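You operate a simulated robot arm through the tools that you are given. There is no shell and no other tool. Be economical: measure what you need, move in short steps, check, and stop when the job is done.

You run a simulated robot arm. Do the job below in one go: nothing can be reset, and whatever is moved stays where it is left.

JOB
Mix the vial with the red cap and read it on the silt meter.
Fine: tip it until the sediment is up; it ends in the well under the shut lid, its figure on the display, the meter on, still on low range.

Only the result counts: the job must be done as asked and must still hold three seconds after the hand-in. Knocking over, shifting, dropping, spilling or breaking anything else fails it. Lids that push on must go on centred and level and be pressed home; caps that screw on are set level and turned clockwise until they are tight.

ROBOT AND FRAMES
A 7-joint arm with a two-finger parallel gripper, fixed in place. Base frame: the origin is at the foot of the arm, x ahead of it, y to its left, z up. Readings come in mm, rad, newtons and seconds.
With the tool pointing down near the work surface it reaches from about 220 to 580 mm from the base axis. Its first joint turns from -1.152 to 1.152 rad. Payload 2.5 kg.
Tool frame: the origin (TCP) lies between the finger pads and is the grasp point; the fingertips stand 23 mm ahead of it; z points along the fingers, y is the line along which they close. The gripper opens to 94 mm. The fingers are 38 mm wide and 10 mm thick; the gripper's body (54 by 96 mm) begins 39 mm behind the TCP.
Orientation is told as [roll, pitch, yaw] about the base's x, y, z axes, in that order, counted from this pose: with the fingers straight down and closing along the base's y, the tool's x points along the base's -x, its y along +y and its z along -z.

CONTROLS
- The arm moves only by the tool step_arm. Its argument "deltas" is a list of rows, each a list of 7 numbers: the turn, a rotation vector about the tool's x, y, z in rad, then the shift along the tool's x, y, z in mm, then the gripper command, from -1 (fully open) to 1 (shut), values between in proportion. In form: [[wx, wy, wz, x, y, z, grip], ...]. A call has 1 to 10 rows; each row is the pose to reach, as a shift and turn from the pose commanded when the call began, along the tool's axes at that moment. A row lasts 0.2 s, in which the tool goes at most 50 mm and 0.15 rad; a call with a longer step from one row to the next is refused whole, and so is a gripper value outside its range. A pose out of reach is approached as far as the arm can. The call stops where the force on the tool passes 90 N (or 10 N more than at its start, if that is more) or the arm is blocked; 0.2 s more then pass. The fingers move at their own pace (about 108 mm/s each) and stop on an object; they squeeze with about 36 N. The grip force told is the motor's: it shows also when the fingers shut on nothing. Time passes only in rows, and 0.2 s behind the last, so rows that repeat a pose let the fingers close. The reply holds the time, the measured pose of the TCP, the force on the tool along the base axes, the opening and the grip force, in the units named above and with some noise, and new pictures: "views" is both (left out), scene, wrist or none.
- Cameras (640 x 400 px; columns grow to the right, rows downward): "scene" is fixed at [131.1, -418.8, 538.2]; the picture's right is [0.72, -0.69, 0.00], its down [-0.43, -0.45, -0.78] and it looks along [0.54, 0.56, -0.63] (base axes); focal length 274 px, centre (320, 200). "wrist" rides on the gripper at [86, 16, -75] in the tool frame; the picture's right is [-0.18, 0.98, 0.00], its down [-0.58, -0.11, -0.81] and it looks along [-0.79, -0.15, 0.59] (tool axes); focal length 243 px, centre (320, 200). There is no depth. A picture from a camera that has moved, and an enlarged one, comes with that camera's place and axes in the base frame and with its lens.
- close_up(camera, box): a new picture of the part [left, top, right, bottom] of that camera's present view, enlarged. The clock stands still meanwhile.
- sign_off(): hands the job in; it is judged then, once.

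Go step by step. Nothing tells you positions but the pictures and the camera data: compare them with the known pose of the tool, close in by small moves and look again before you grip or let go. The budget is 120 turns and 170 pictures, counting those below and the enlarged ones. Unless the task says otherwise, let go and move clear before handing in, and close with one line.

The tools are called after "Emit:" as a command line: name --pt "numbers of a row" for each row, then --argument value for the rest, lists and objects as JSON in quotes. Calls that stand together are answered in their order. step_arm: Moves the arm, as the interface text tells. Its arguments: {"type":"object","properties":{"deltas":{"type":"array"},"views":{"type":"string","enum":["both","scene","wrist","none"]}},"required":["deltas"]} The other tools are called the same way: close_up (camera, box) takes an enlarged picture of a part of a camera's view; sign_off () hands the job in.

At the start:

```text
time_s: 0.0
ee_pos: [385.3, -157.6, 373.9]
tool_rot: [0.0, 0.0, 0.0]
ft_force: [0.3, 0.7, 0.1]
gripper_width: 94.0
gripper_force: 0.1
```

scene: 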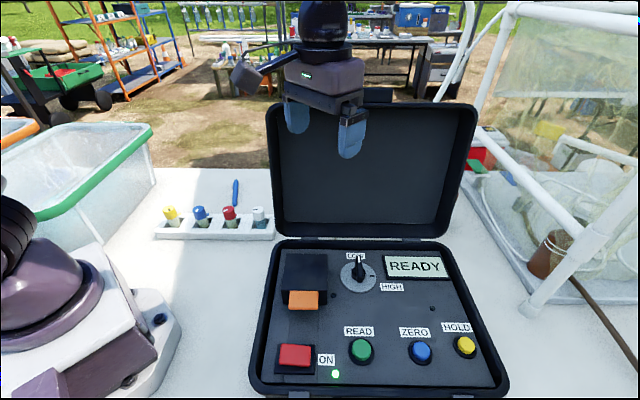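
wrist: 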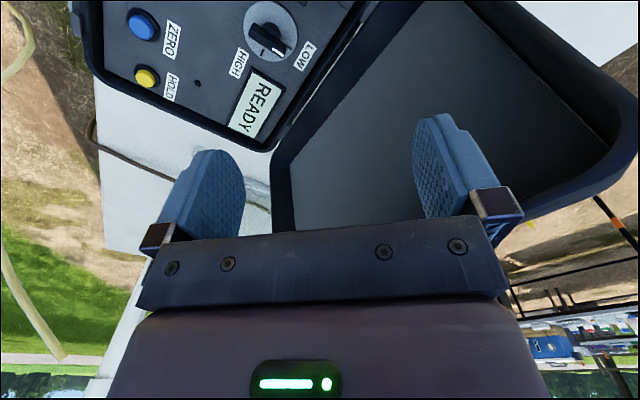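

I see an open meter case with a red power switch (lit ON), a dial at LOW, a small lidded well (orange latch), and four vials in a rack. I'll look closer.

Emit:
close_up --camera "scene" --box '[140, 160, 300, 260]'

Emit:
close_up --camera "scene" --box '[250, 235, 506, 395]'

```text
4.00 times, centred on (220, 210) of scene
camera zoom: at [131.1, -418.8, 538.2], right [0.72, -0.69, 0.0], down [-0.43, -0.45, -0.78], along [0.54, 0.56, -0.63], focal length 1095 px, centre (720, 160)
```

zoom: 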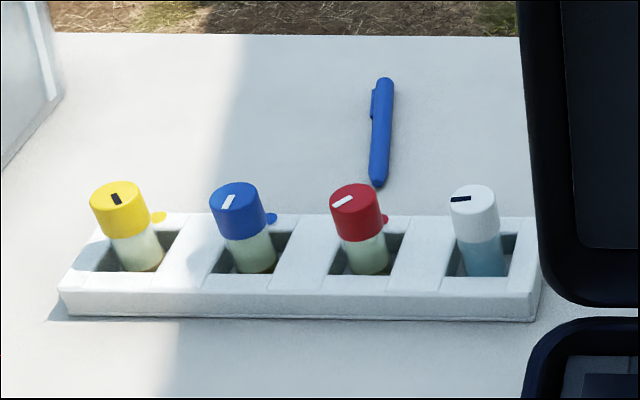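

```text
2.50 times, centred on (378, 315) of scene
camera zoom: at [131.1, -418.8, 538.2], right [0.72, -0.69, 0.0], down [-0.43, -0.45, -0.78], along [0.54, 0.56, -0.63], focal length 684 px, centre (175, -88)
```

zoom: 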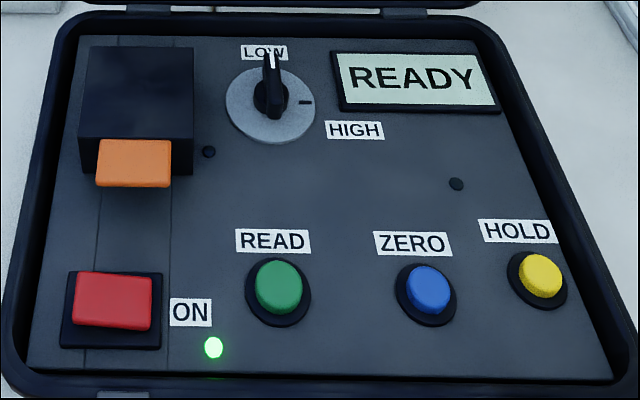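

The meter lies along the scene camera's axes (about 45° yaw). I'll move the wrist camera to view the well and its lid first.

Emit:
step_arm --pt "0 0 -0.14 21 -15 10 -1" --pt "0 0 -0.28 42 -30 22 -1" --pt "0 0 -0.42 63 -45 34 -1" --pt "0 0 -0.56 84 -60 46 -1" --pt "0 0 -0.7 105 -75 58 -1" --pt "0 0 -0.785 127 -88 70 -1"

```text
time_s: 1.4
ee_pos: [258.9, -246.2, 302.5]
tool_rot: [0.001, 0.001, 0.788]
ft_force: [0.0, 0.5, -0.1]
gripper_width: 94.0
gripper_force: 0.1
camera wrist: at [187.1, -295.8, 376.4], right [-0.57, 0.82, 0.0], down [0.49, 0.34, 0.81], along [0.67, 0.46, -0.59], focal length 243 px, centre (320, 200)
```

scene: 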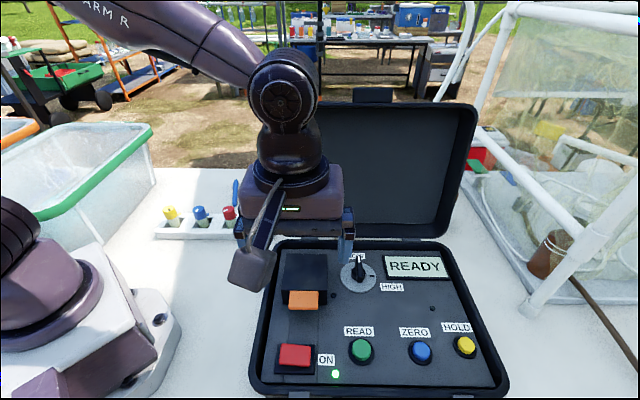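
wrist: 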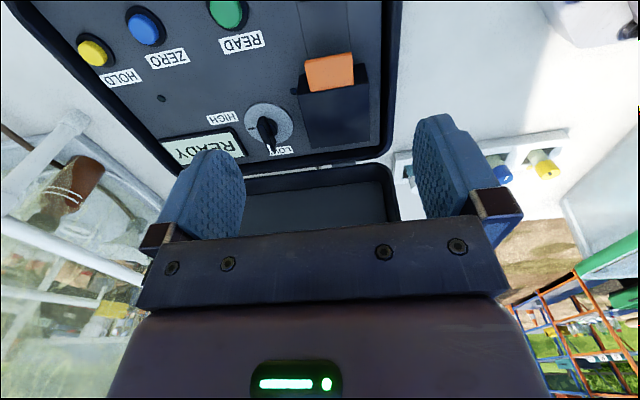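

Emit:
close_up --camera "wrist" --box '[230, 0, 422, 160]'

Emit:
close_up --camera "scene" --box '[265, 240, 345, 320]'

```text
2.50 times, centred on (326, 80) of wrist
camera zoom: at [187.1, -295.8, 376.4], right [-0.57, 0.82, 0.0], down [0.49, 0.34, 0.81], along [0.67, 0.46, -0.59], focal length 606 px, centre (305, 500)
```

zoom: 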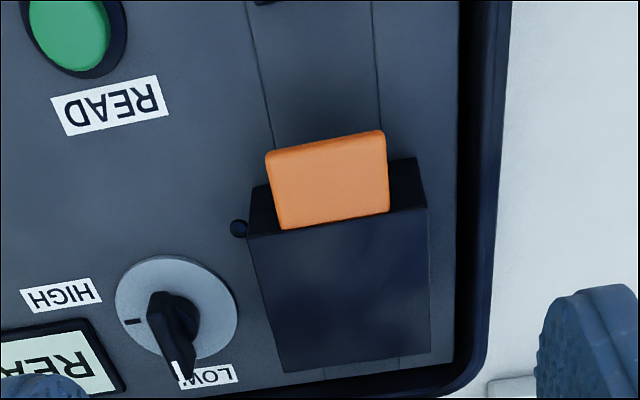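

```text
5.00 times, centred on (305, 280) of scene
camera zoom: at [131.1, -418.8, 538.2], right [0.72, -0.69, 0.0], down [-0.43, -0.45, -0.78], along [0.54, 0.56, -0.63], focal length 1368 px, centre (395, -200)
```

zoom: 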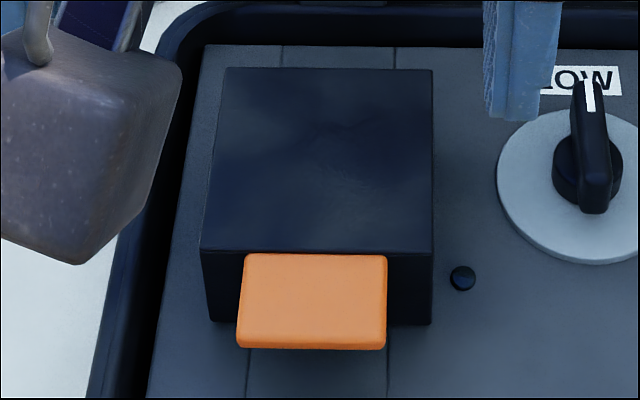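

The lid is a box about 84 mm square with an orange tab at its front, probably hinged at the back (panel z≈55, top z≈101). I'll come above the tab, fingers straddling it, and check before gripping.

Emit:
step_arm --pt "0 0 0 -15 0 45 -1" --pt "0 0 0 -30 1 90 -1" --pt "0 0 0 -47 1 135 -1" --pt "0 0 0 -47 1 155 -1"

```text
time_s: 2.4
ee_pos: [291.6, -209.9, 146.8]
tool_rot: [0.0, 0.0, 0.784]
ft_force: [-0.1, 0.1, 0.0]
gripper_width: 93.9
gripper_force: 0.0
camera wrist: at [219.9, -259.7, 221.2], right [-0.56, 0.83, 0.0], down [0.49, 0.33, 0.81], along [0.67, 0.46, -0.59], focal length 243 px, centre (320, 200)
```

scene: 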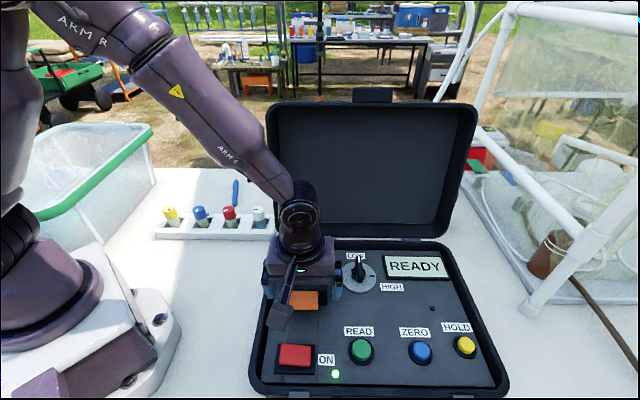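
wrist: 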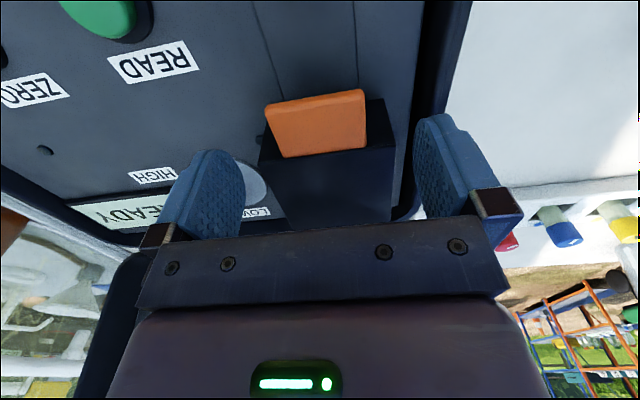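

The tab is centred between the fingers. I'll lower and grip it with the fingertips.

Emit:
step_arm --pt "0 0 0 3 0 20 -1" --pt "0 0 0 3 0 41 -1" --pt "0 0 0 3 0 41 0.2" --pt "0 0 0 3 0 41 1" --pt "0 0 0 3 0 41 1"

```text
time_s: 3.6
ee_pos: [290.4, -214.2, 107.2]
tool_rot: [0.002, 0.002, 0.785]
ft_force: [-16.4, 11.9, 19.9]
gripper_width: 81.8
gripper_force: 44.8
camera wrist: at [216.7, -262.9, 181.5], right [-0.57, 0.82, 0.0], down [0.49, 0.33, 0.81], along [0.66, 0.46, -0.59], focal length 243 px, centre (320, 200)
```

scene: 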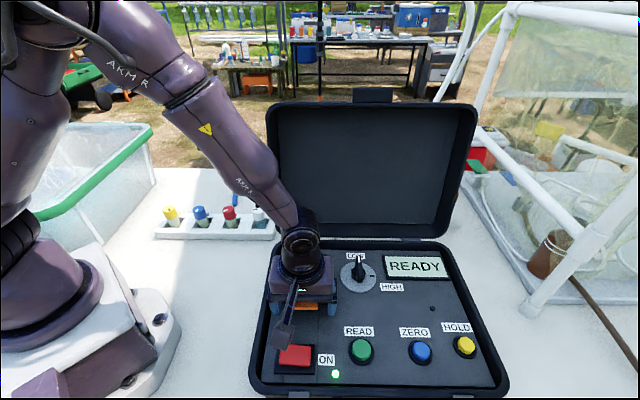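
wrist: 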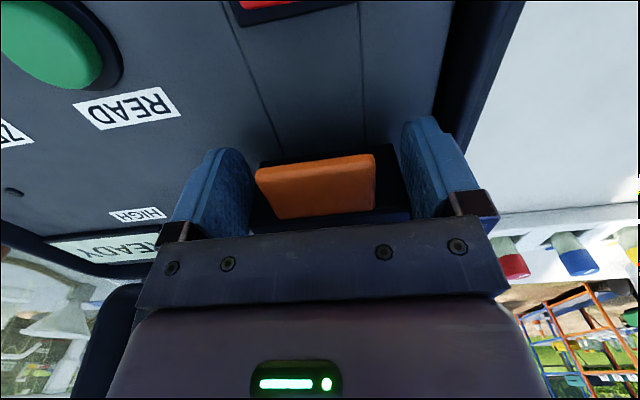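

The fingers closed on the box's sides (82 mm) rather than the tab. That grip suits turning the lid, but I want more overlap, so I'll reopen, move in 14 mm and regrip.

Emit:
step_arm --pt "0 0 0 0 0 0 -1" --pt "0 0 0 0 0 0 -1" --pt "0 0 0 -14 2 4 -1" --pt "0 0 0 -14 2 4 -1"

Emit:
close_up --camera "wrist" --box '[160, 80, 480, 280]'

```text
time_s: 4.6
ee_pos: [297.8, -202.9, 102.5]
tool_rot: [-0.001, -0.001, 0.785]
ft_force: [-0.8, 0.5, -0.9]
gripper_width: 94.2
gripper_force: 0.0
camera wrist: at [224.6, -252.3, 177.4], right [-0.56, 0.83, 0.0], down [0.49, 0.33, 0.81], along [0.67, 0.45, -0.59], focal length 243 px, centre (320, 200)
```

scene: 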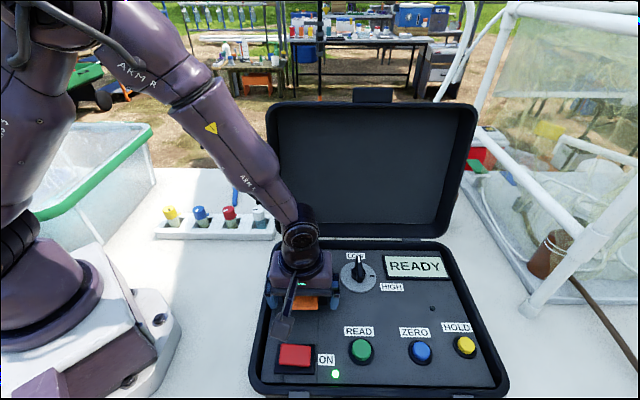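
wrist: 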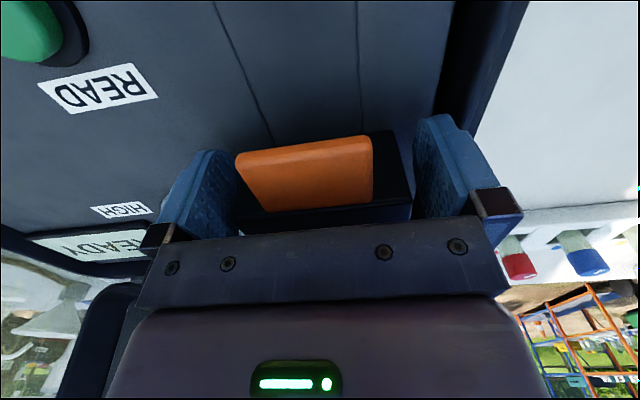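

```text
2.00 times, centred on (320, 180) of wrist
camera zoom: at [224.6, -252.3, 177.4], right [-0.56, 0.83, 0.0], down [0.49, 0.33, 0.81], along [0.67, 0.45, -0.59], focal length 485 px, centre (320, 240)
```

zoom: 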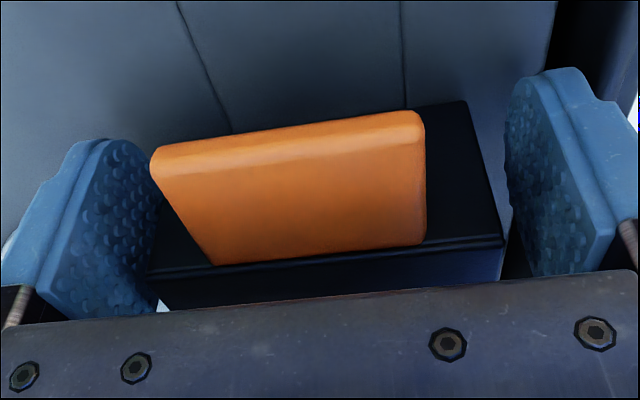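

The box sits toward the left finger, so I'll shift 5 mm that way and grip.

Emit:
step_arm --pt "0 0 0 -2 -5 0 -1" --pt "0 0 0 -2 -5 0 1" --pt "0 0 0 -2 -5 0 1"

```text
time_s: 5.4
ee_pos: [299.4, -202.8, 103.0]
tool_rot: [0.01, 0.001, 0.788]
ft_force: [-25.1, 21.1, 13.7]
gripper_width: 81.7
gripper_force: 44.4
camera wrist: at [227.7, -252.7, 177.2], right [-0.57, 0.82, 0.01], down [0.49, 0.33, 0.8], along [0.66, 0.46, -0.59], focal length 243 px, centre (320, 200)
```

scene: 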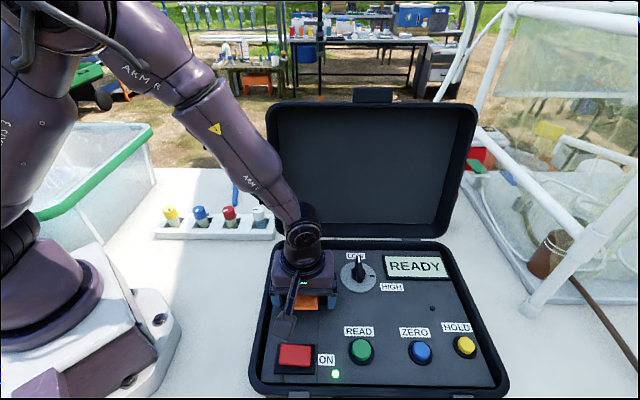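
wrist: 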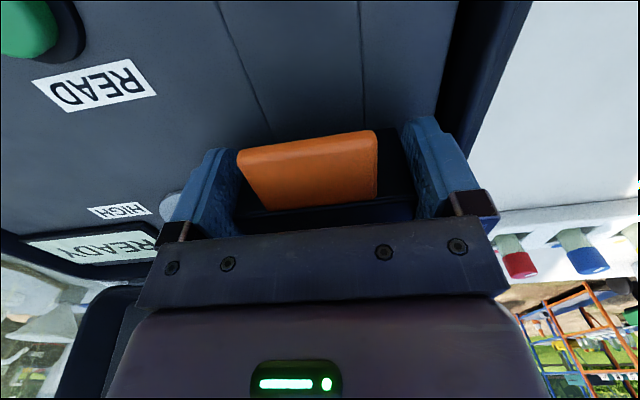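

Gripped; the side force shows the box centre is about 4 mm back, so I'll relieve that and try lifting a little along a hinge arc.

Emit:
step_arm --pt "0 0 0 0 4 0 1" --pt "0 0.07 0 -2 4 -7 1" --pt "0 0.15 0 -4.8 4 -14 1"

```text
time_s: 6.2
ee_pos: [303.5, -196.9, 117.8]
tool_rot: [-0.006, 0.15, 0.787]
ft_force: [13.5, -5.8, -20.6]
gripper_width: 82.0
gripper_force: 45.4
camera wrist: at [239.8, -238.8, 203.4], right [-0.57, 0.82, -0.03], down [0.56, 0.42, 0.71], along [0.6, 0.39, -0.7], focal length 243 px, centre (320, 200)
```

scene: 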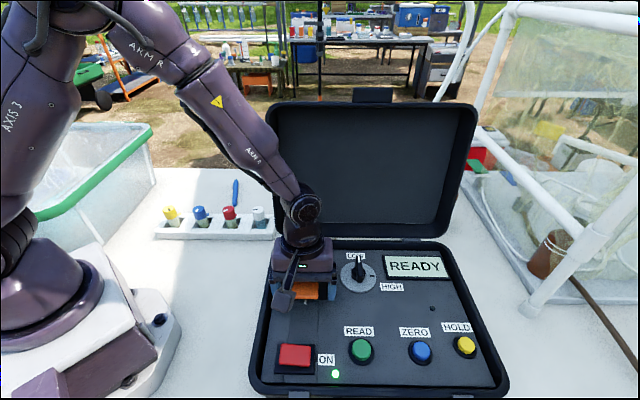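
wrist: 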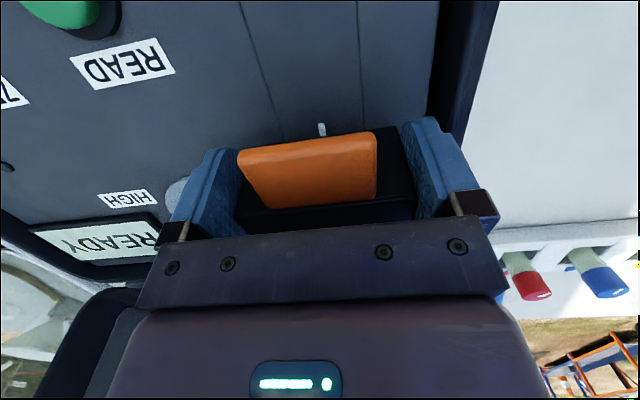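

The lid comes up with the hand, so it is hinged at the back. I'll continue the arc.

Emit:
step_arm --pt "0 0.1 0 -4 0 -9.3 1" --pt "0 0.2 0 -8.9 0 -18.2 1" --pt "0 0.3 0 -14.6 0 -26.5 1"

```text
time_s: 7.0
ee_pos: [317.1, -184.2, 142.6]
tool_rot: [-0.006, 0.446, 0.785]
ft_force: [23.5, -9.9, -26.7]
gripper_width: 82.1
gripper_force: 45.2
camera wrist: at [273.6, -205.0, 245.2], right [-0.58, 0.81, -0.08], down [0.69, 0.54, 0.48], along [0.43, 0.22, -0.88], focal length 243 px, centre (320, 200)
```

scene: 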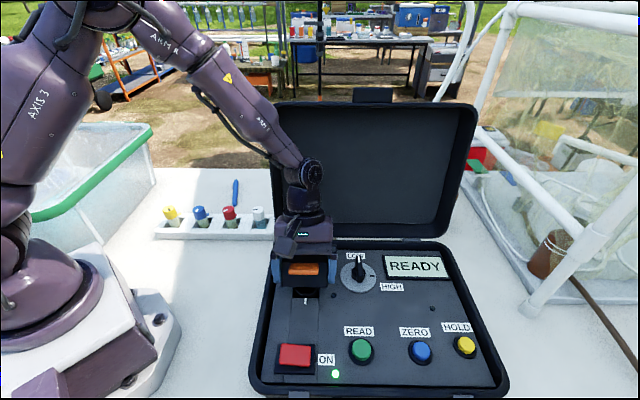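
wrist: 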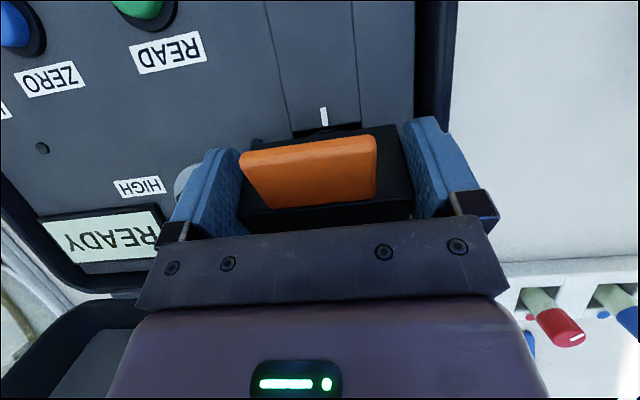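

The lid keeps following, and I can see a white index mark beside the well. I'll continue the arc with small corrections.

Emit:
step_arm --pt "0 0.1 0 -5 -2 -9.3 1" --pt "0 0.2 0 -10.8 -2 -18 1" --pt "0 0.3 0 -17.5 -2 -26.1 1" --pt "0 0.4 0 -25 -2 -33.4 1"

```text
time_s: 8.0
ee_pos: [343.1, -160.0, 160.6]
tool_rot: [0.007, 0.855, 0.788]
ft_force: [-17.3, 7.4, -23.5]
gripper_width: 81.7
gripper_force: 45.1
camera wrist: at [331.0, -148.9, 273.6], right [-0.61, 0.78, -0.13], down [0.78, 0.62, 0.09], along [0.15, -0.05, -0.99], focal length 243 px, centre (320, 200)
```

scene: 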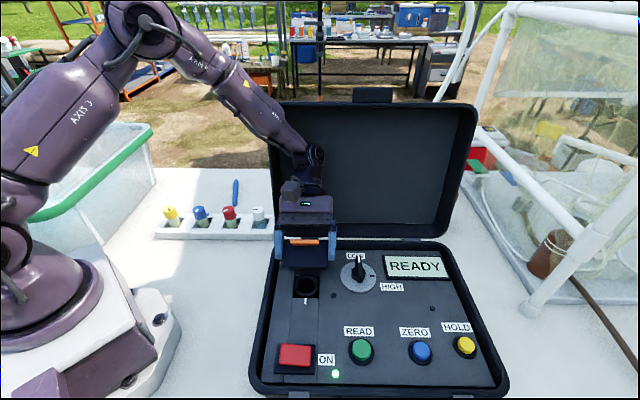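
wrist: 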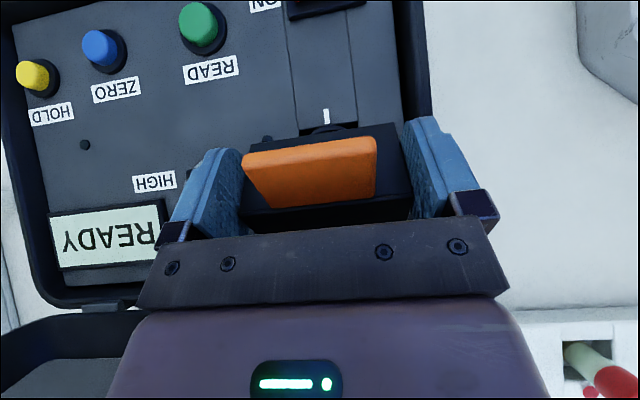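

The lid is now about 49° open and the fitted hinge is at e2≈365, z≈65. I'll push on over the top with the hand rotating back, so it stays clear of the case lid.

Emit:
step_arm --pt "0 -0.03 0 -5.5 1 -10 1" --pt "0 -0.07 0 -10.8 1 -19.5 1" --pt "0 -0.11 0 -18 1 -28.5 1" --pt "0 -0.15 0 -25.3 1 -36.8 1"

Emit:
close_up --camera "scene" --box '[240, 120, 400, 320]'

```text
time_s: 9.0
ee_pos: [366.5, -134.8, 166.5]
tool_rot: [0.009, 0.718, 0.781]
ft_force: [-8.4, -8.8, 14.8]
gripper_width: 82.0
gripper_force: 45.0
camera wrist: at [345.2, -134.7, 278.0], right [-0.59, 0.8, -0.11], down [0.77, 0.6, 0.22], along [0.25, 0.04, -0.97], focal length 243 px, centre (320, 200)
```

scene: 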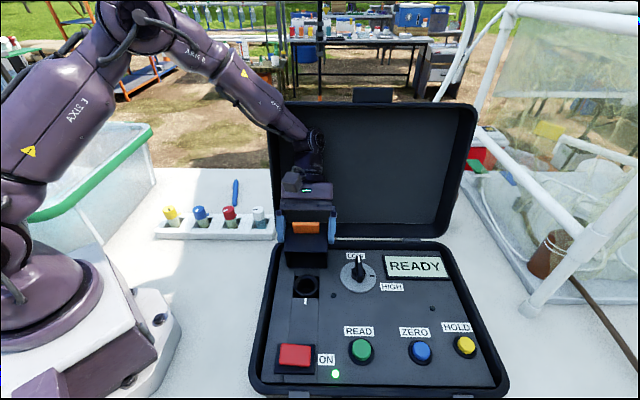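
wrist: 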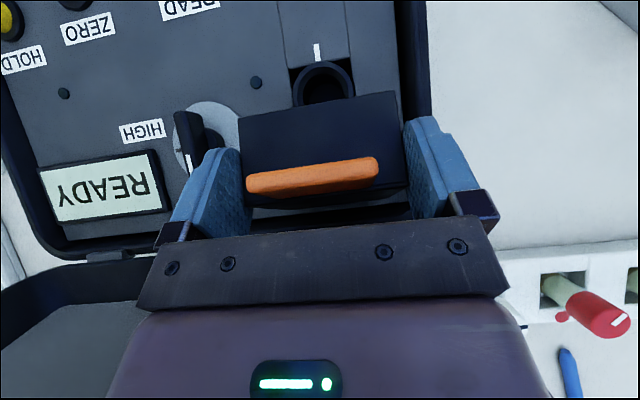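

```text
2.00 times, centred on (320, 220) of scene
camera zoom: at [131.0, -418.9, 538.2], right [0.72, -0.69, 0.0], down [-0.43, -0.45, -0.78], along [0.54, 0.56, -0.63], focal length 547 px, centre (320, 160)
```

zoom: 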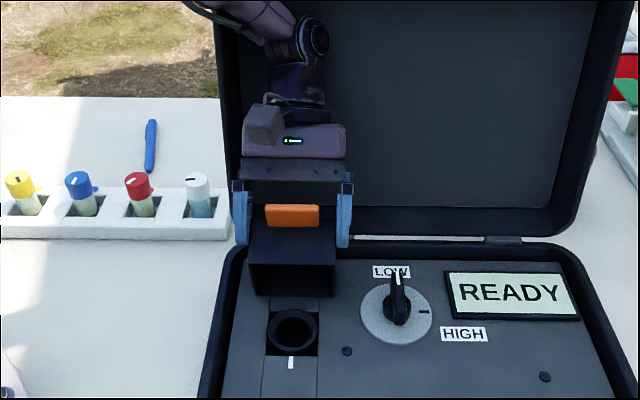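

The lid turns in the grip and the round well with its index mark is exposed. I'll push it a bit further over to see whether it has reached its stop.

Emit:
step_arm --pt "0 -0.03 0 -5 0 -3.5 1" --pt "0 -0.06 0 -9.8 0 -7 1" --pt "0 -0.06 0 -9.8 0 -7 1" --views "wrist"

```text
time_s: 9.8
ee_pos: [373.5, -130.5, 162.6]
tool_rot: [0.013, 0.668, 0.774]
ft_force: [-10.2, -10.0, 8.6]
gripper_width: 81.8
gripper_force: 45.3
camera wrist: at [346.7, -133.7, 273.6], right [-0.58, 0.81, -0.1], down [0.77, 0.58, 0.27], along [0.28, 0.08, -0.96], focal length 243 px, centre (320, 200)
```

wrist: 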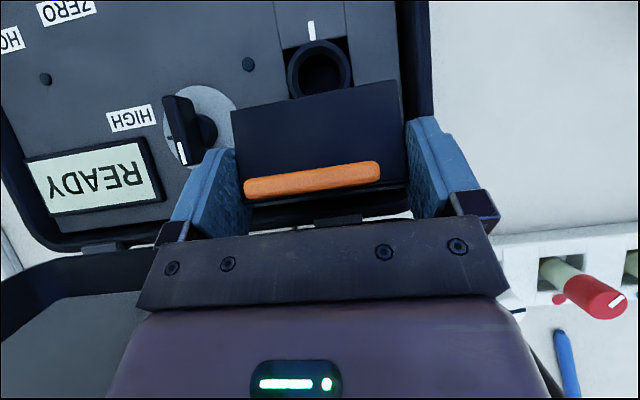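

It still yields, so I'll keep going.

Emit:
step_arm --pt "0 -0.02 0 -7 0 -3.5 1" --pt "0 -0.04 0 -14 0 -7 1" --pt "0 -0.06 0 -20.4 0 -9.5 1" --pt "0 -0.06 0 -20.4 0 -9.5 1" --views "both"

```text
time_s: 10.8
ee_pos: [377.3, -124.7, 158.8]
tool_rot: [0.016, 0.628, 0.758]
ft_force: [-2.4, -13.6, 9.8]
gripper_width: 82.6
gripper_force: 45.4
camera wrist: at [348.5, -131.8, 268.6], right [-0.56, 0.82, -0.1], down [0.77, 0.56, 0.31], along [0.31, 0.1, -0.95], focal length 243 px, centre (320, 200)
```

scene: 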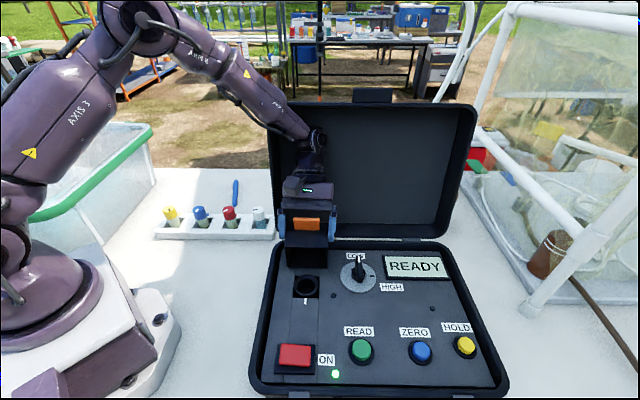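
wrist: 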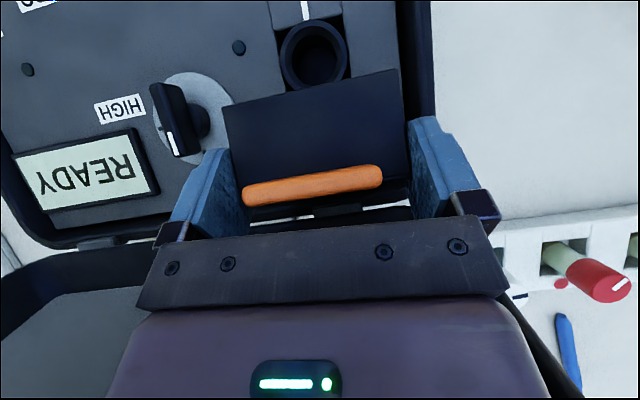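

It now resists at roughly 78°, probably near its stop. I'll open the fingers and see whether the lid stays.

Emit:
step_arm --pt "0 0 0 4 0 2 0.98" --pt "0 0 0 4 0 2 -1" --pt "0 0 0 4 0 2 -1" --pt "0 0 0 4 0 2 -1"

```text
time_s: 11.8
ee_pos: [379.0, -124.8, 157.4]
tool_rot: [0.018, 0.611, 0.752]
ft_force: [0.3, -0.1, -0.3]
gripper_width: 93.9
gripper_force: 0.1
camera wrist: at [349.1, -132.2, 267.3], right [-0.56, 0.83, -0.09], down [0.77, 0.55, 0.32], along [0.32, 0.11, -0.94], focal length 243 px, centre (320, 200)
```

scene: 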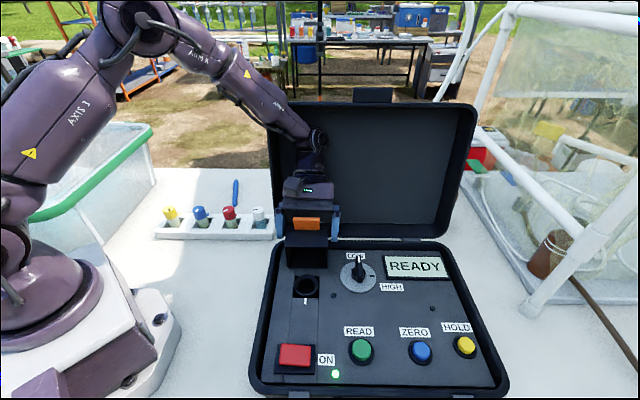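
wrist: 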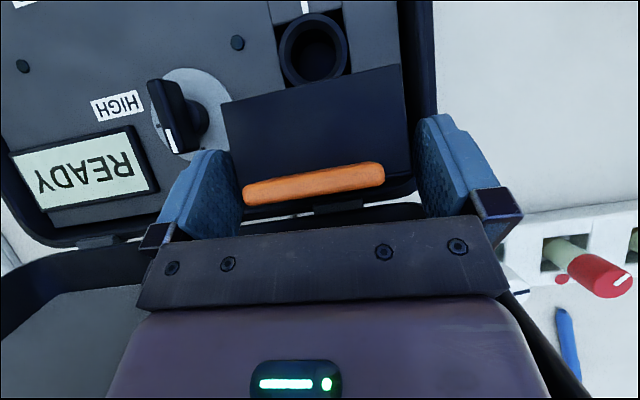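

The lid stays open. I'll back straight up and clear.

Emit:
step_arm --pt "0 0 0 15 0 -11 -1" --pt "0 0 0 26 0 -27 -1" --pt "0 0 0 38 0 -44 -1" --pt "0 -0.1 0 60 0 -70 -1" --pt "0 -0.2 0 80 0 -90 -1"

Emit:
close_up --camera "scene" --box '[240, 200, 400, 320]'

```text
time_s: 13.0
ee_pos: [359.6, -125.0, 195.5]
tool_rot: [0.182, 0.555, 0.862]
ft_force: [5.3, 1.0, 20.3]
gripper_width: 93.6
gripper_force: 0.1
stopped in row 5: the force on the tool passed its limit (the readings are from after the stop); the commanded pose is now the measured one
camera wrist: at [336.8, -147.3, 306.0], right [-0.57, 0.82, 0.05], down [0.78, 0.52, 0.35], along [0.26, 0.24, -0.94], focal length 243 px, centre (320, 200)
```

scene: 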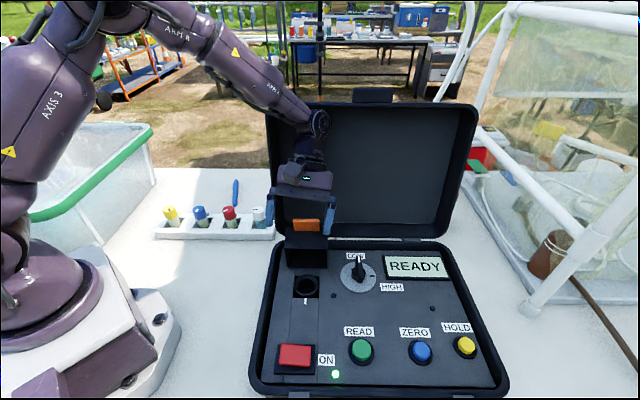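
wrist: 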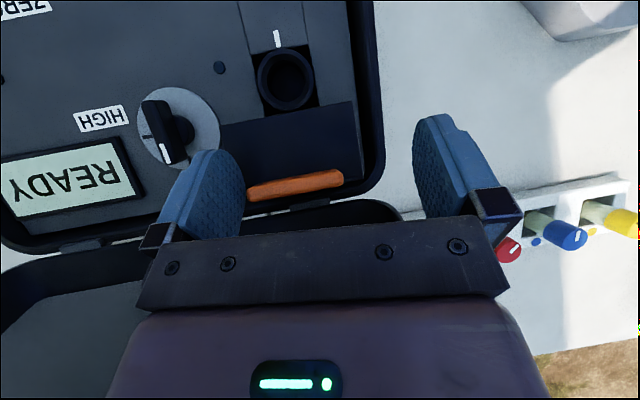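

```text
3.33 times, centred on (320, 260) of scene
camera zoom: at [131.3, -418.7, 538.2], right [0.72, -0.69, 0.0], down [-0.43, -0.45, -0.78], along [0.54, 0.56, -0.63], focal length 912 px, centre (320, 0)
```

zoom: 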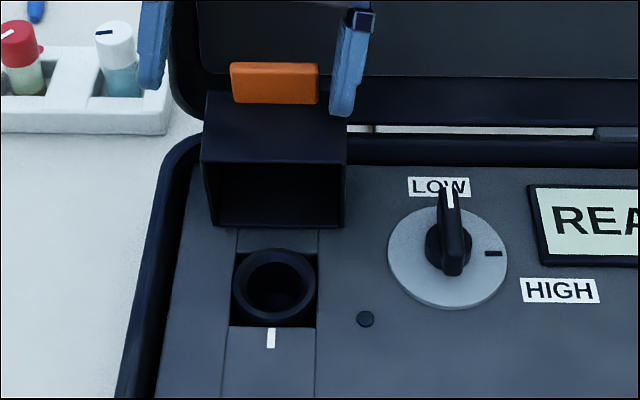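

The lid holds, but something blocked the hand, probably the case lid behind the wrist. I'll move toward the front and up, away from it.

Emit:
step_arm --pt "0 0 0 14.6 0.5 3.4 -1" --pt "0 0 0 34.5 2.5 -1.6 -1" --pt "0 0 0 62.4 6.7 -19 -1" --pt "0 0 0 89 12 -57 -1"

```text
time_s: 14.0
ee_pos: [329.9, -156.1, 294.1]
tool_rot: [0.178, 0.55, 0.862]
ft_force: [-0.7, 0.5, -0.5]
gripper_width: 93.8
gripper_force: 0.0
camera wrist: at [307.3, -180.7, 403.1], right [-0.57, 0.82, 0.05], down [0.78, 0.52, 0.36], along [0.26, 0.24, -0.93], focal length 243 px, centre (320, 200)
```

scene: 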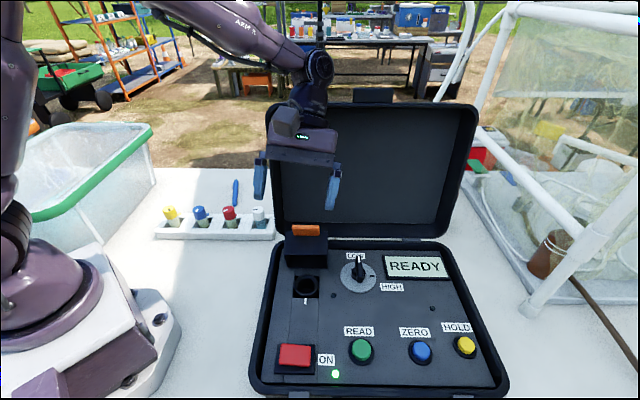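
wrist: 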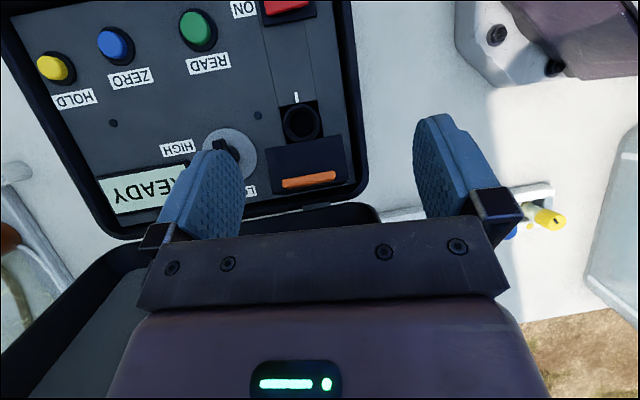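

The lid is open and clear. I'll bring the hand back to vertical, then push the lid further open so there's room over the well.

Emit:
step_arm --pt "0.04 -0.141 0 0 0 0 0" --pt "0.08 -0.282 0 0 0 0 1" --pt "0.12 -0.423 0 0 0 0 1" --pt "0.16 -0.564 0 0 0 0 1" --pt "0.16 -0.564 0 0 0 0 1"

```text
time_s: 15.2
ee_pos: [330.0, -157.7, 293.9]
tool_rot: [0.001, -0.009, 0.809]
ft_force: [0.1, -1.1, -0.6]
gripper_width: 0.1
gripper_force: 36.1
camera wrist: at [258.6, -208.5, 366.5], right [-0.58, 0.81, 0.0], down [0.48, 0.34, 0.81], along [0.66, 0.48, -0.58], focal length 243 px, centre (320, 200)
```

scene: 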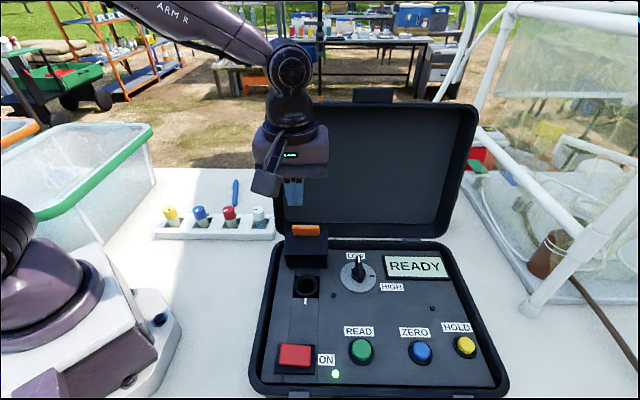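
wrist: 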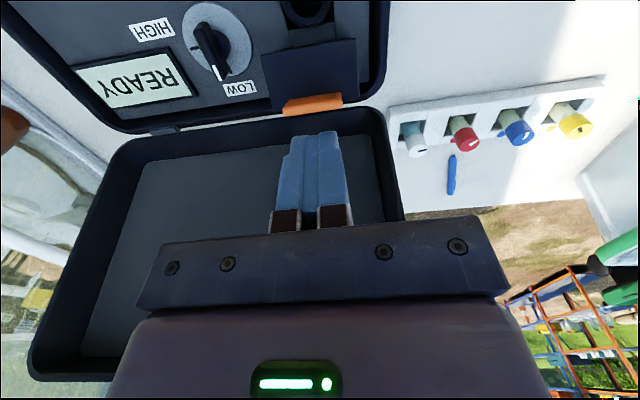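

I'll go down in front of the raised tab with closed fingers.

Emit:
step_arm --pt "0 0 0.02 0 -11 40 1" --pt "0 0 0.02 0 -11 85 1" --pt "0 0 0.02 -8 -11 104 1"

Emit:
close_up --camera "scene" --box '[240, 120, 400, 320]'

```text
time_s: 16.0
ee_pos: [347.1, -155.8, 194.1]
tool_rot: [-0.002, -0.014, 0.793]
ft_force: [-11.8, 15.3, 49.3]
gripper_width: 0.0
gripper_force: 35.7
camera wrist: at [274.0, -206.2, 265.5], right [-0.57, 0.82, 0.0], down [0.48, 0.33, 0.81], along [0.67, 0.46, -0.58], focal length 243 px, centre (320, 200)
```

scene: 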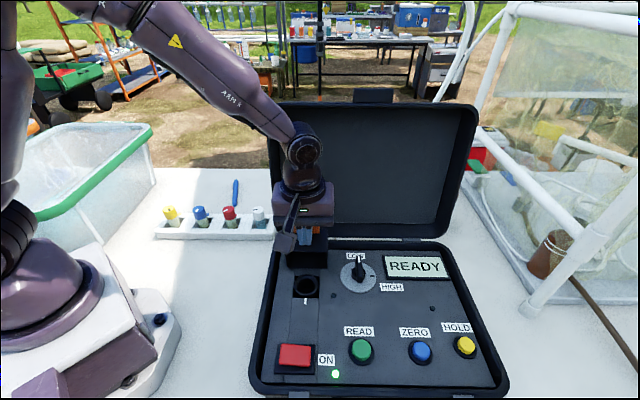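
wrist: 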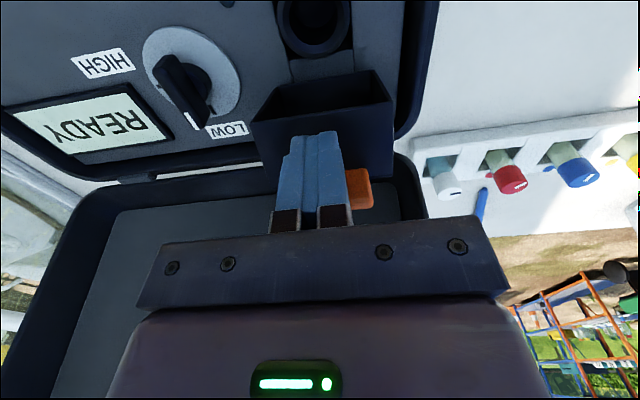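

```text
2.00 times, centred on (320, 220) of scene
camera zoom: at [130.9, -418.7, 538.4], right [0.72, -0.69, 0.0], down [-0.43, -0.45, -0.78], along [0.54, 0.56, -0.63], focal length 547 px, centre (320, 160)
```

zoom: 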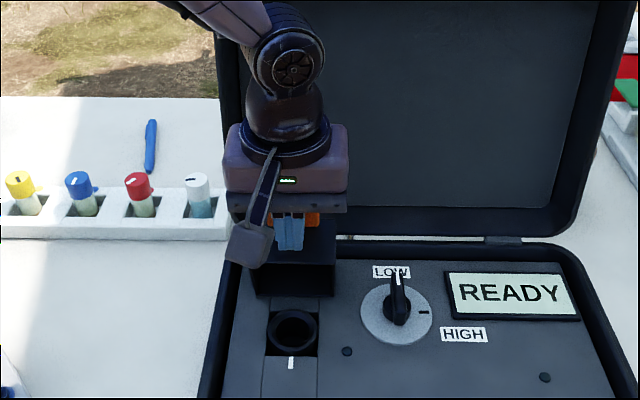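

The fingertips rest on the lid's wall (49 N down). I'll raise 10 mm, then push the tab rearward.

Emit:
step_arm --pt "0 0 0 0 0 -12 1" --pt "0 0 0 -12 0 -12 1" --pt "0 0 0 -24 0 -12 1" --pt "0 0 0 -36 0 -11 1"

Emit:
close_up --camera "scene" --box '[240, 120, 400, 320]'

```text
time_s: 17.0
ee_pos: [370.1, -133.7, 201.6]
tool_rot: [0.002, -0.007, 0.788]
ft_force: [-3.6, -3.0, 1.3]
gripper_width: 0.0
gripper_force: 36.2
camera wrist: at [296.9, -181.6, 274.3], right [-0.57, 0.82, 0.0], down [0.49, 0.33, 0.81], along [0.67, 0.46, -0.59], focal length 243 px, centre (320, 200)
```

scene: 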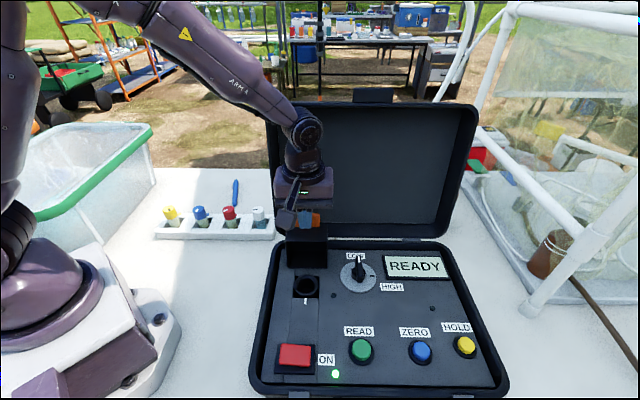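
wrist: 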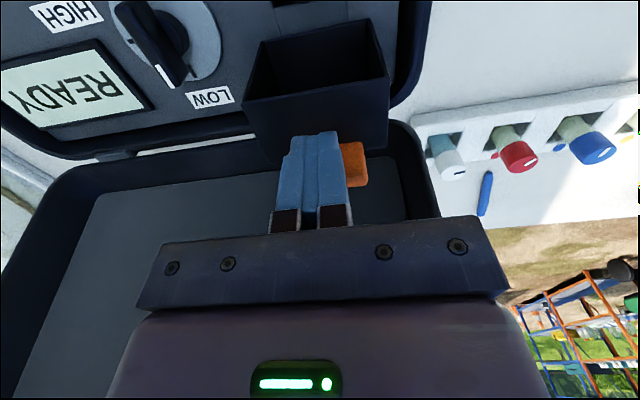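

```text
2.00 times, centred on (320, 220) of scene
camera zoom: at [131.0, -418.8, 538.2], right [0.72, -0.69, 0.0], down [-0.43, -0.45, -0.78], along [0.54, 0.56, -0.63], focal length 547 px, centre (320, 160)
```

zoom: 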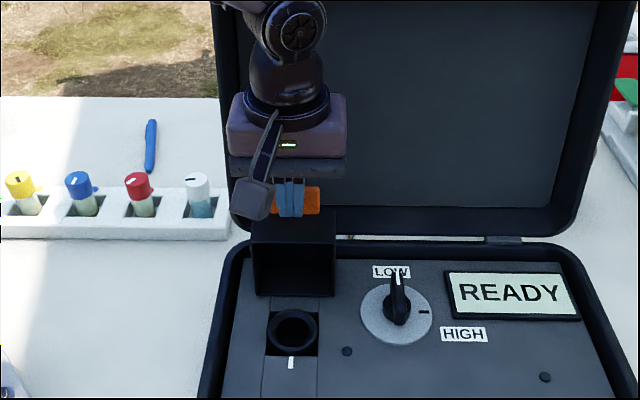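

Only slight contact so far. I'll push further and watch the force.

Emit:
step_arm --pt "0 0 0 -8 0 0 1" --pt "0 0 0 -16 0 0 1" --pt "0 0 0 -24 0 0 1" --views "wrist"

Emit:
close_up --camera "scene" --box '[240, 120, 400, 320]'

```text
time_s: 17.8
ee_pos: [374.6, -127.3, 199.6]
tool_rot: [0.018, 0.026, 0.77]
ft_force: [-73.4, -44.3, 20.1]
gripper_width: 0.1
gripper_force: 36.0
camera wrist: at [303.5, -175.8, 275.4], right [-0.55, 0.83, 0.01], down [0.52, 0.33, 0.79], along [0.65, 0.44, -0.62], focal length 243 px, centre (320, 200)
```

wrist: 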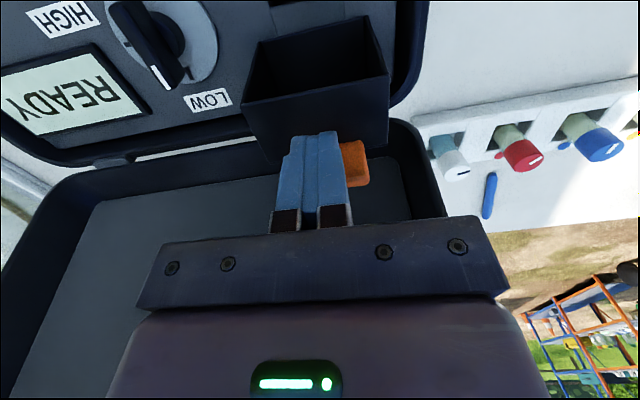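

```text
2.00 times, centred on (320, 220) of scene
camera zoom: at [130.8, -418.9, 538.3], right [0.72, -0.69, 0.0], down [-0.43, -0.45, -0.78], along [0.54, 0.56, -0.63], focal length 547 px, centre (320, 160)
```

zoom: 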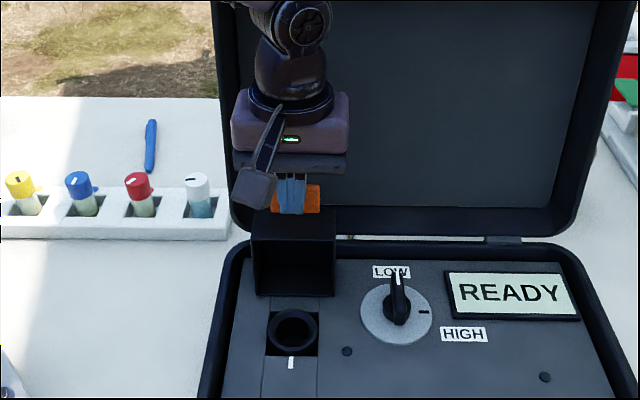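

That is the lid's stop (85 N). I'll back off at once and retreat upward to look at the lid's geometry.

Emit:
step_arm --pt "0 0 0 12 0 0 1" --pt "0 0 0 32 0 -8 1" --pt "0 0 0 60 0 -50 1" --pt "0 0 0 100 0 -80 1"

Emit:
close_up --camera "scene" --box '[265, 210, 345, 310]'

Emit:
close_up --camera "wrist" --box '[200, 0, 440, 150]'

```text
refused: row 3 steps farther than a row can; nothing moved
```

```text
4.00 times, centred on (305, 260) of scene
camera zoom: at [130.8, -418.9, 538.3], right [0.72, -0.69, 0.0], down [-0.43, -0.45, -0.78], along [0.54, 0.56, -0.63], focal length 1095 px, centre (380, -40)
```

zoom: 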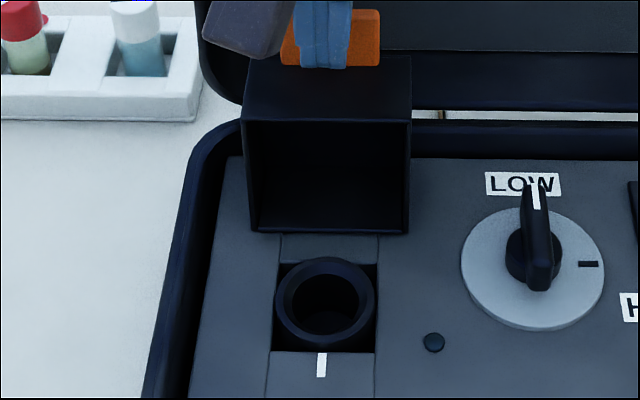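

```text
2.67 times, centred on (320, 75) of wrist
camera zoom: at [303.5, -175.8, 275.4], right [-0.55, 0.83, 0.01], down [0.52, 0.33, 0.79], along [0.65, 0.44, -0.62], focal length 647 px, centre (320, 533)
```

zoom: 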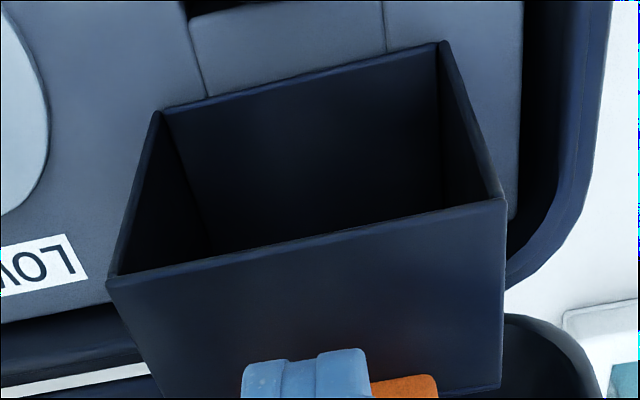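

The lid is fully open (its mouth is vertical at e2≈358, leaving 38 mm behind the well centre). I'll back off with smaller steps.

Emit:
step_arm --pt "0 0 0 12 0 0 1" --pt "0 0 0 32 0 -8 1" --pt "0 0 0 45 0 -45 1" --pt "0 0 0 70 0 -75 1" --pt "0 0 0 80 0 -110 1" --views "none"

Emit:
close_up --camera "scene" --box '[210, 190, 330, 310]'

```text
time_s: 19.0
ee_pos: [329.6, -170.9, 312.3]
tool_rot: [0.0, -0.007, 0.79]
ft_force: [-0.1, -0.1, 0.3]
gripper_width: 0.0
gripper_force: 35.5
```

```text
3.33 times, centred on (270, 250) of scene
camera zoom: at [131.1, -418.8, 538.2], right [0.72, -0.69, 0.0], down [-0.43, -0.45, -0.78], along [0.54, 0.56, -0.63], focal length 912 px, centre (487, 33)
```

zoom: 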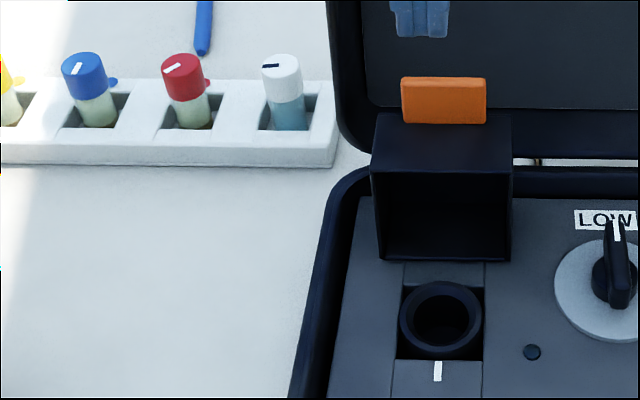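

Now I'll go over to look at the red vial from above, turning the tool toward the rack.

Emit:
step_arm --pt "0 0 0.13 -19 37 0 0" --pt "0 0 0.26 -38 74 7 -1" --pt "0 0 0.39 -57 111 15 -1" --pt "0 0 0.52 -76 148 23 -1" --pt "0 0 0.65 -95 185 32 -1" --pt "0 0 0.78 -114 222 41 -1" --pt "0 0 0.89 -133 258 50 -1"

```text
time_s: 20.6
ee_pos: [238.8, 105.2, 262.9]
tool_rot: [0.007, -0.002, -0.103]
ft_force: [0.0, 0.5, 0.0]
gripper_width: 94.3
gripper_force: 0.2
camera wrist: at [155.1, 130.1, 335.0], right [0.28, 0.96, 0.01], down [0.56, -0.17, 0.81], along [0.78, -0.22, -0.59], focal length 243 px, centre (320, 200)
```

scene: 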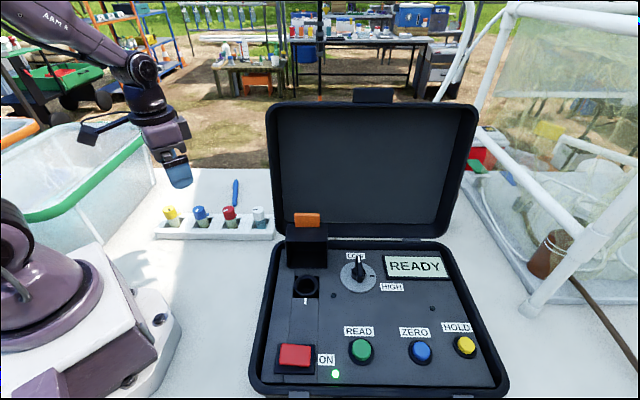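
wrist: 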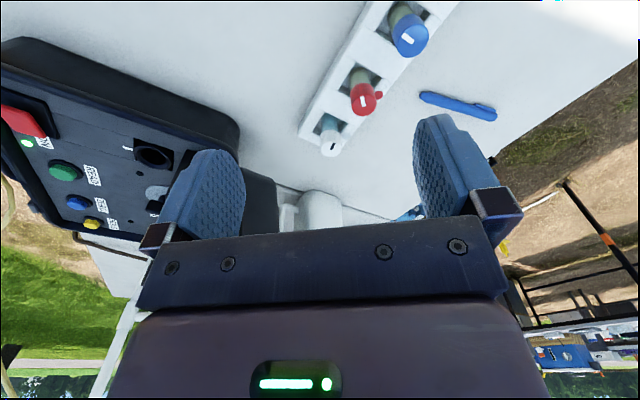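

Emit:
close_up --camera "wrist" --box '[280, 20, 440, 170]'

```text
2.67 times, centred on (360, 95) of wrist
camera zoom: at [155.1, 130.1, 335.0], right [0.28, 0.96, 0.01], down [0.56, -0.17, 0.81], along [0.78, -0.22, -0.59], focal length 647 px, centre (213, 480)
```

zoom: 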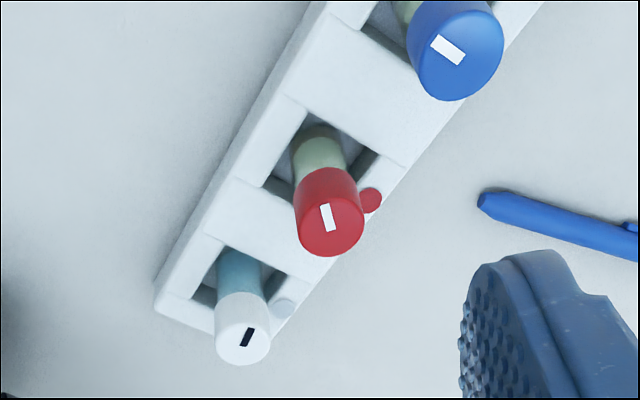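

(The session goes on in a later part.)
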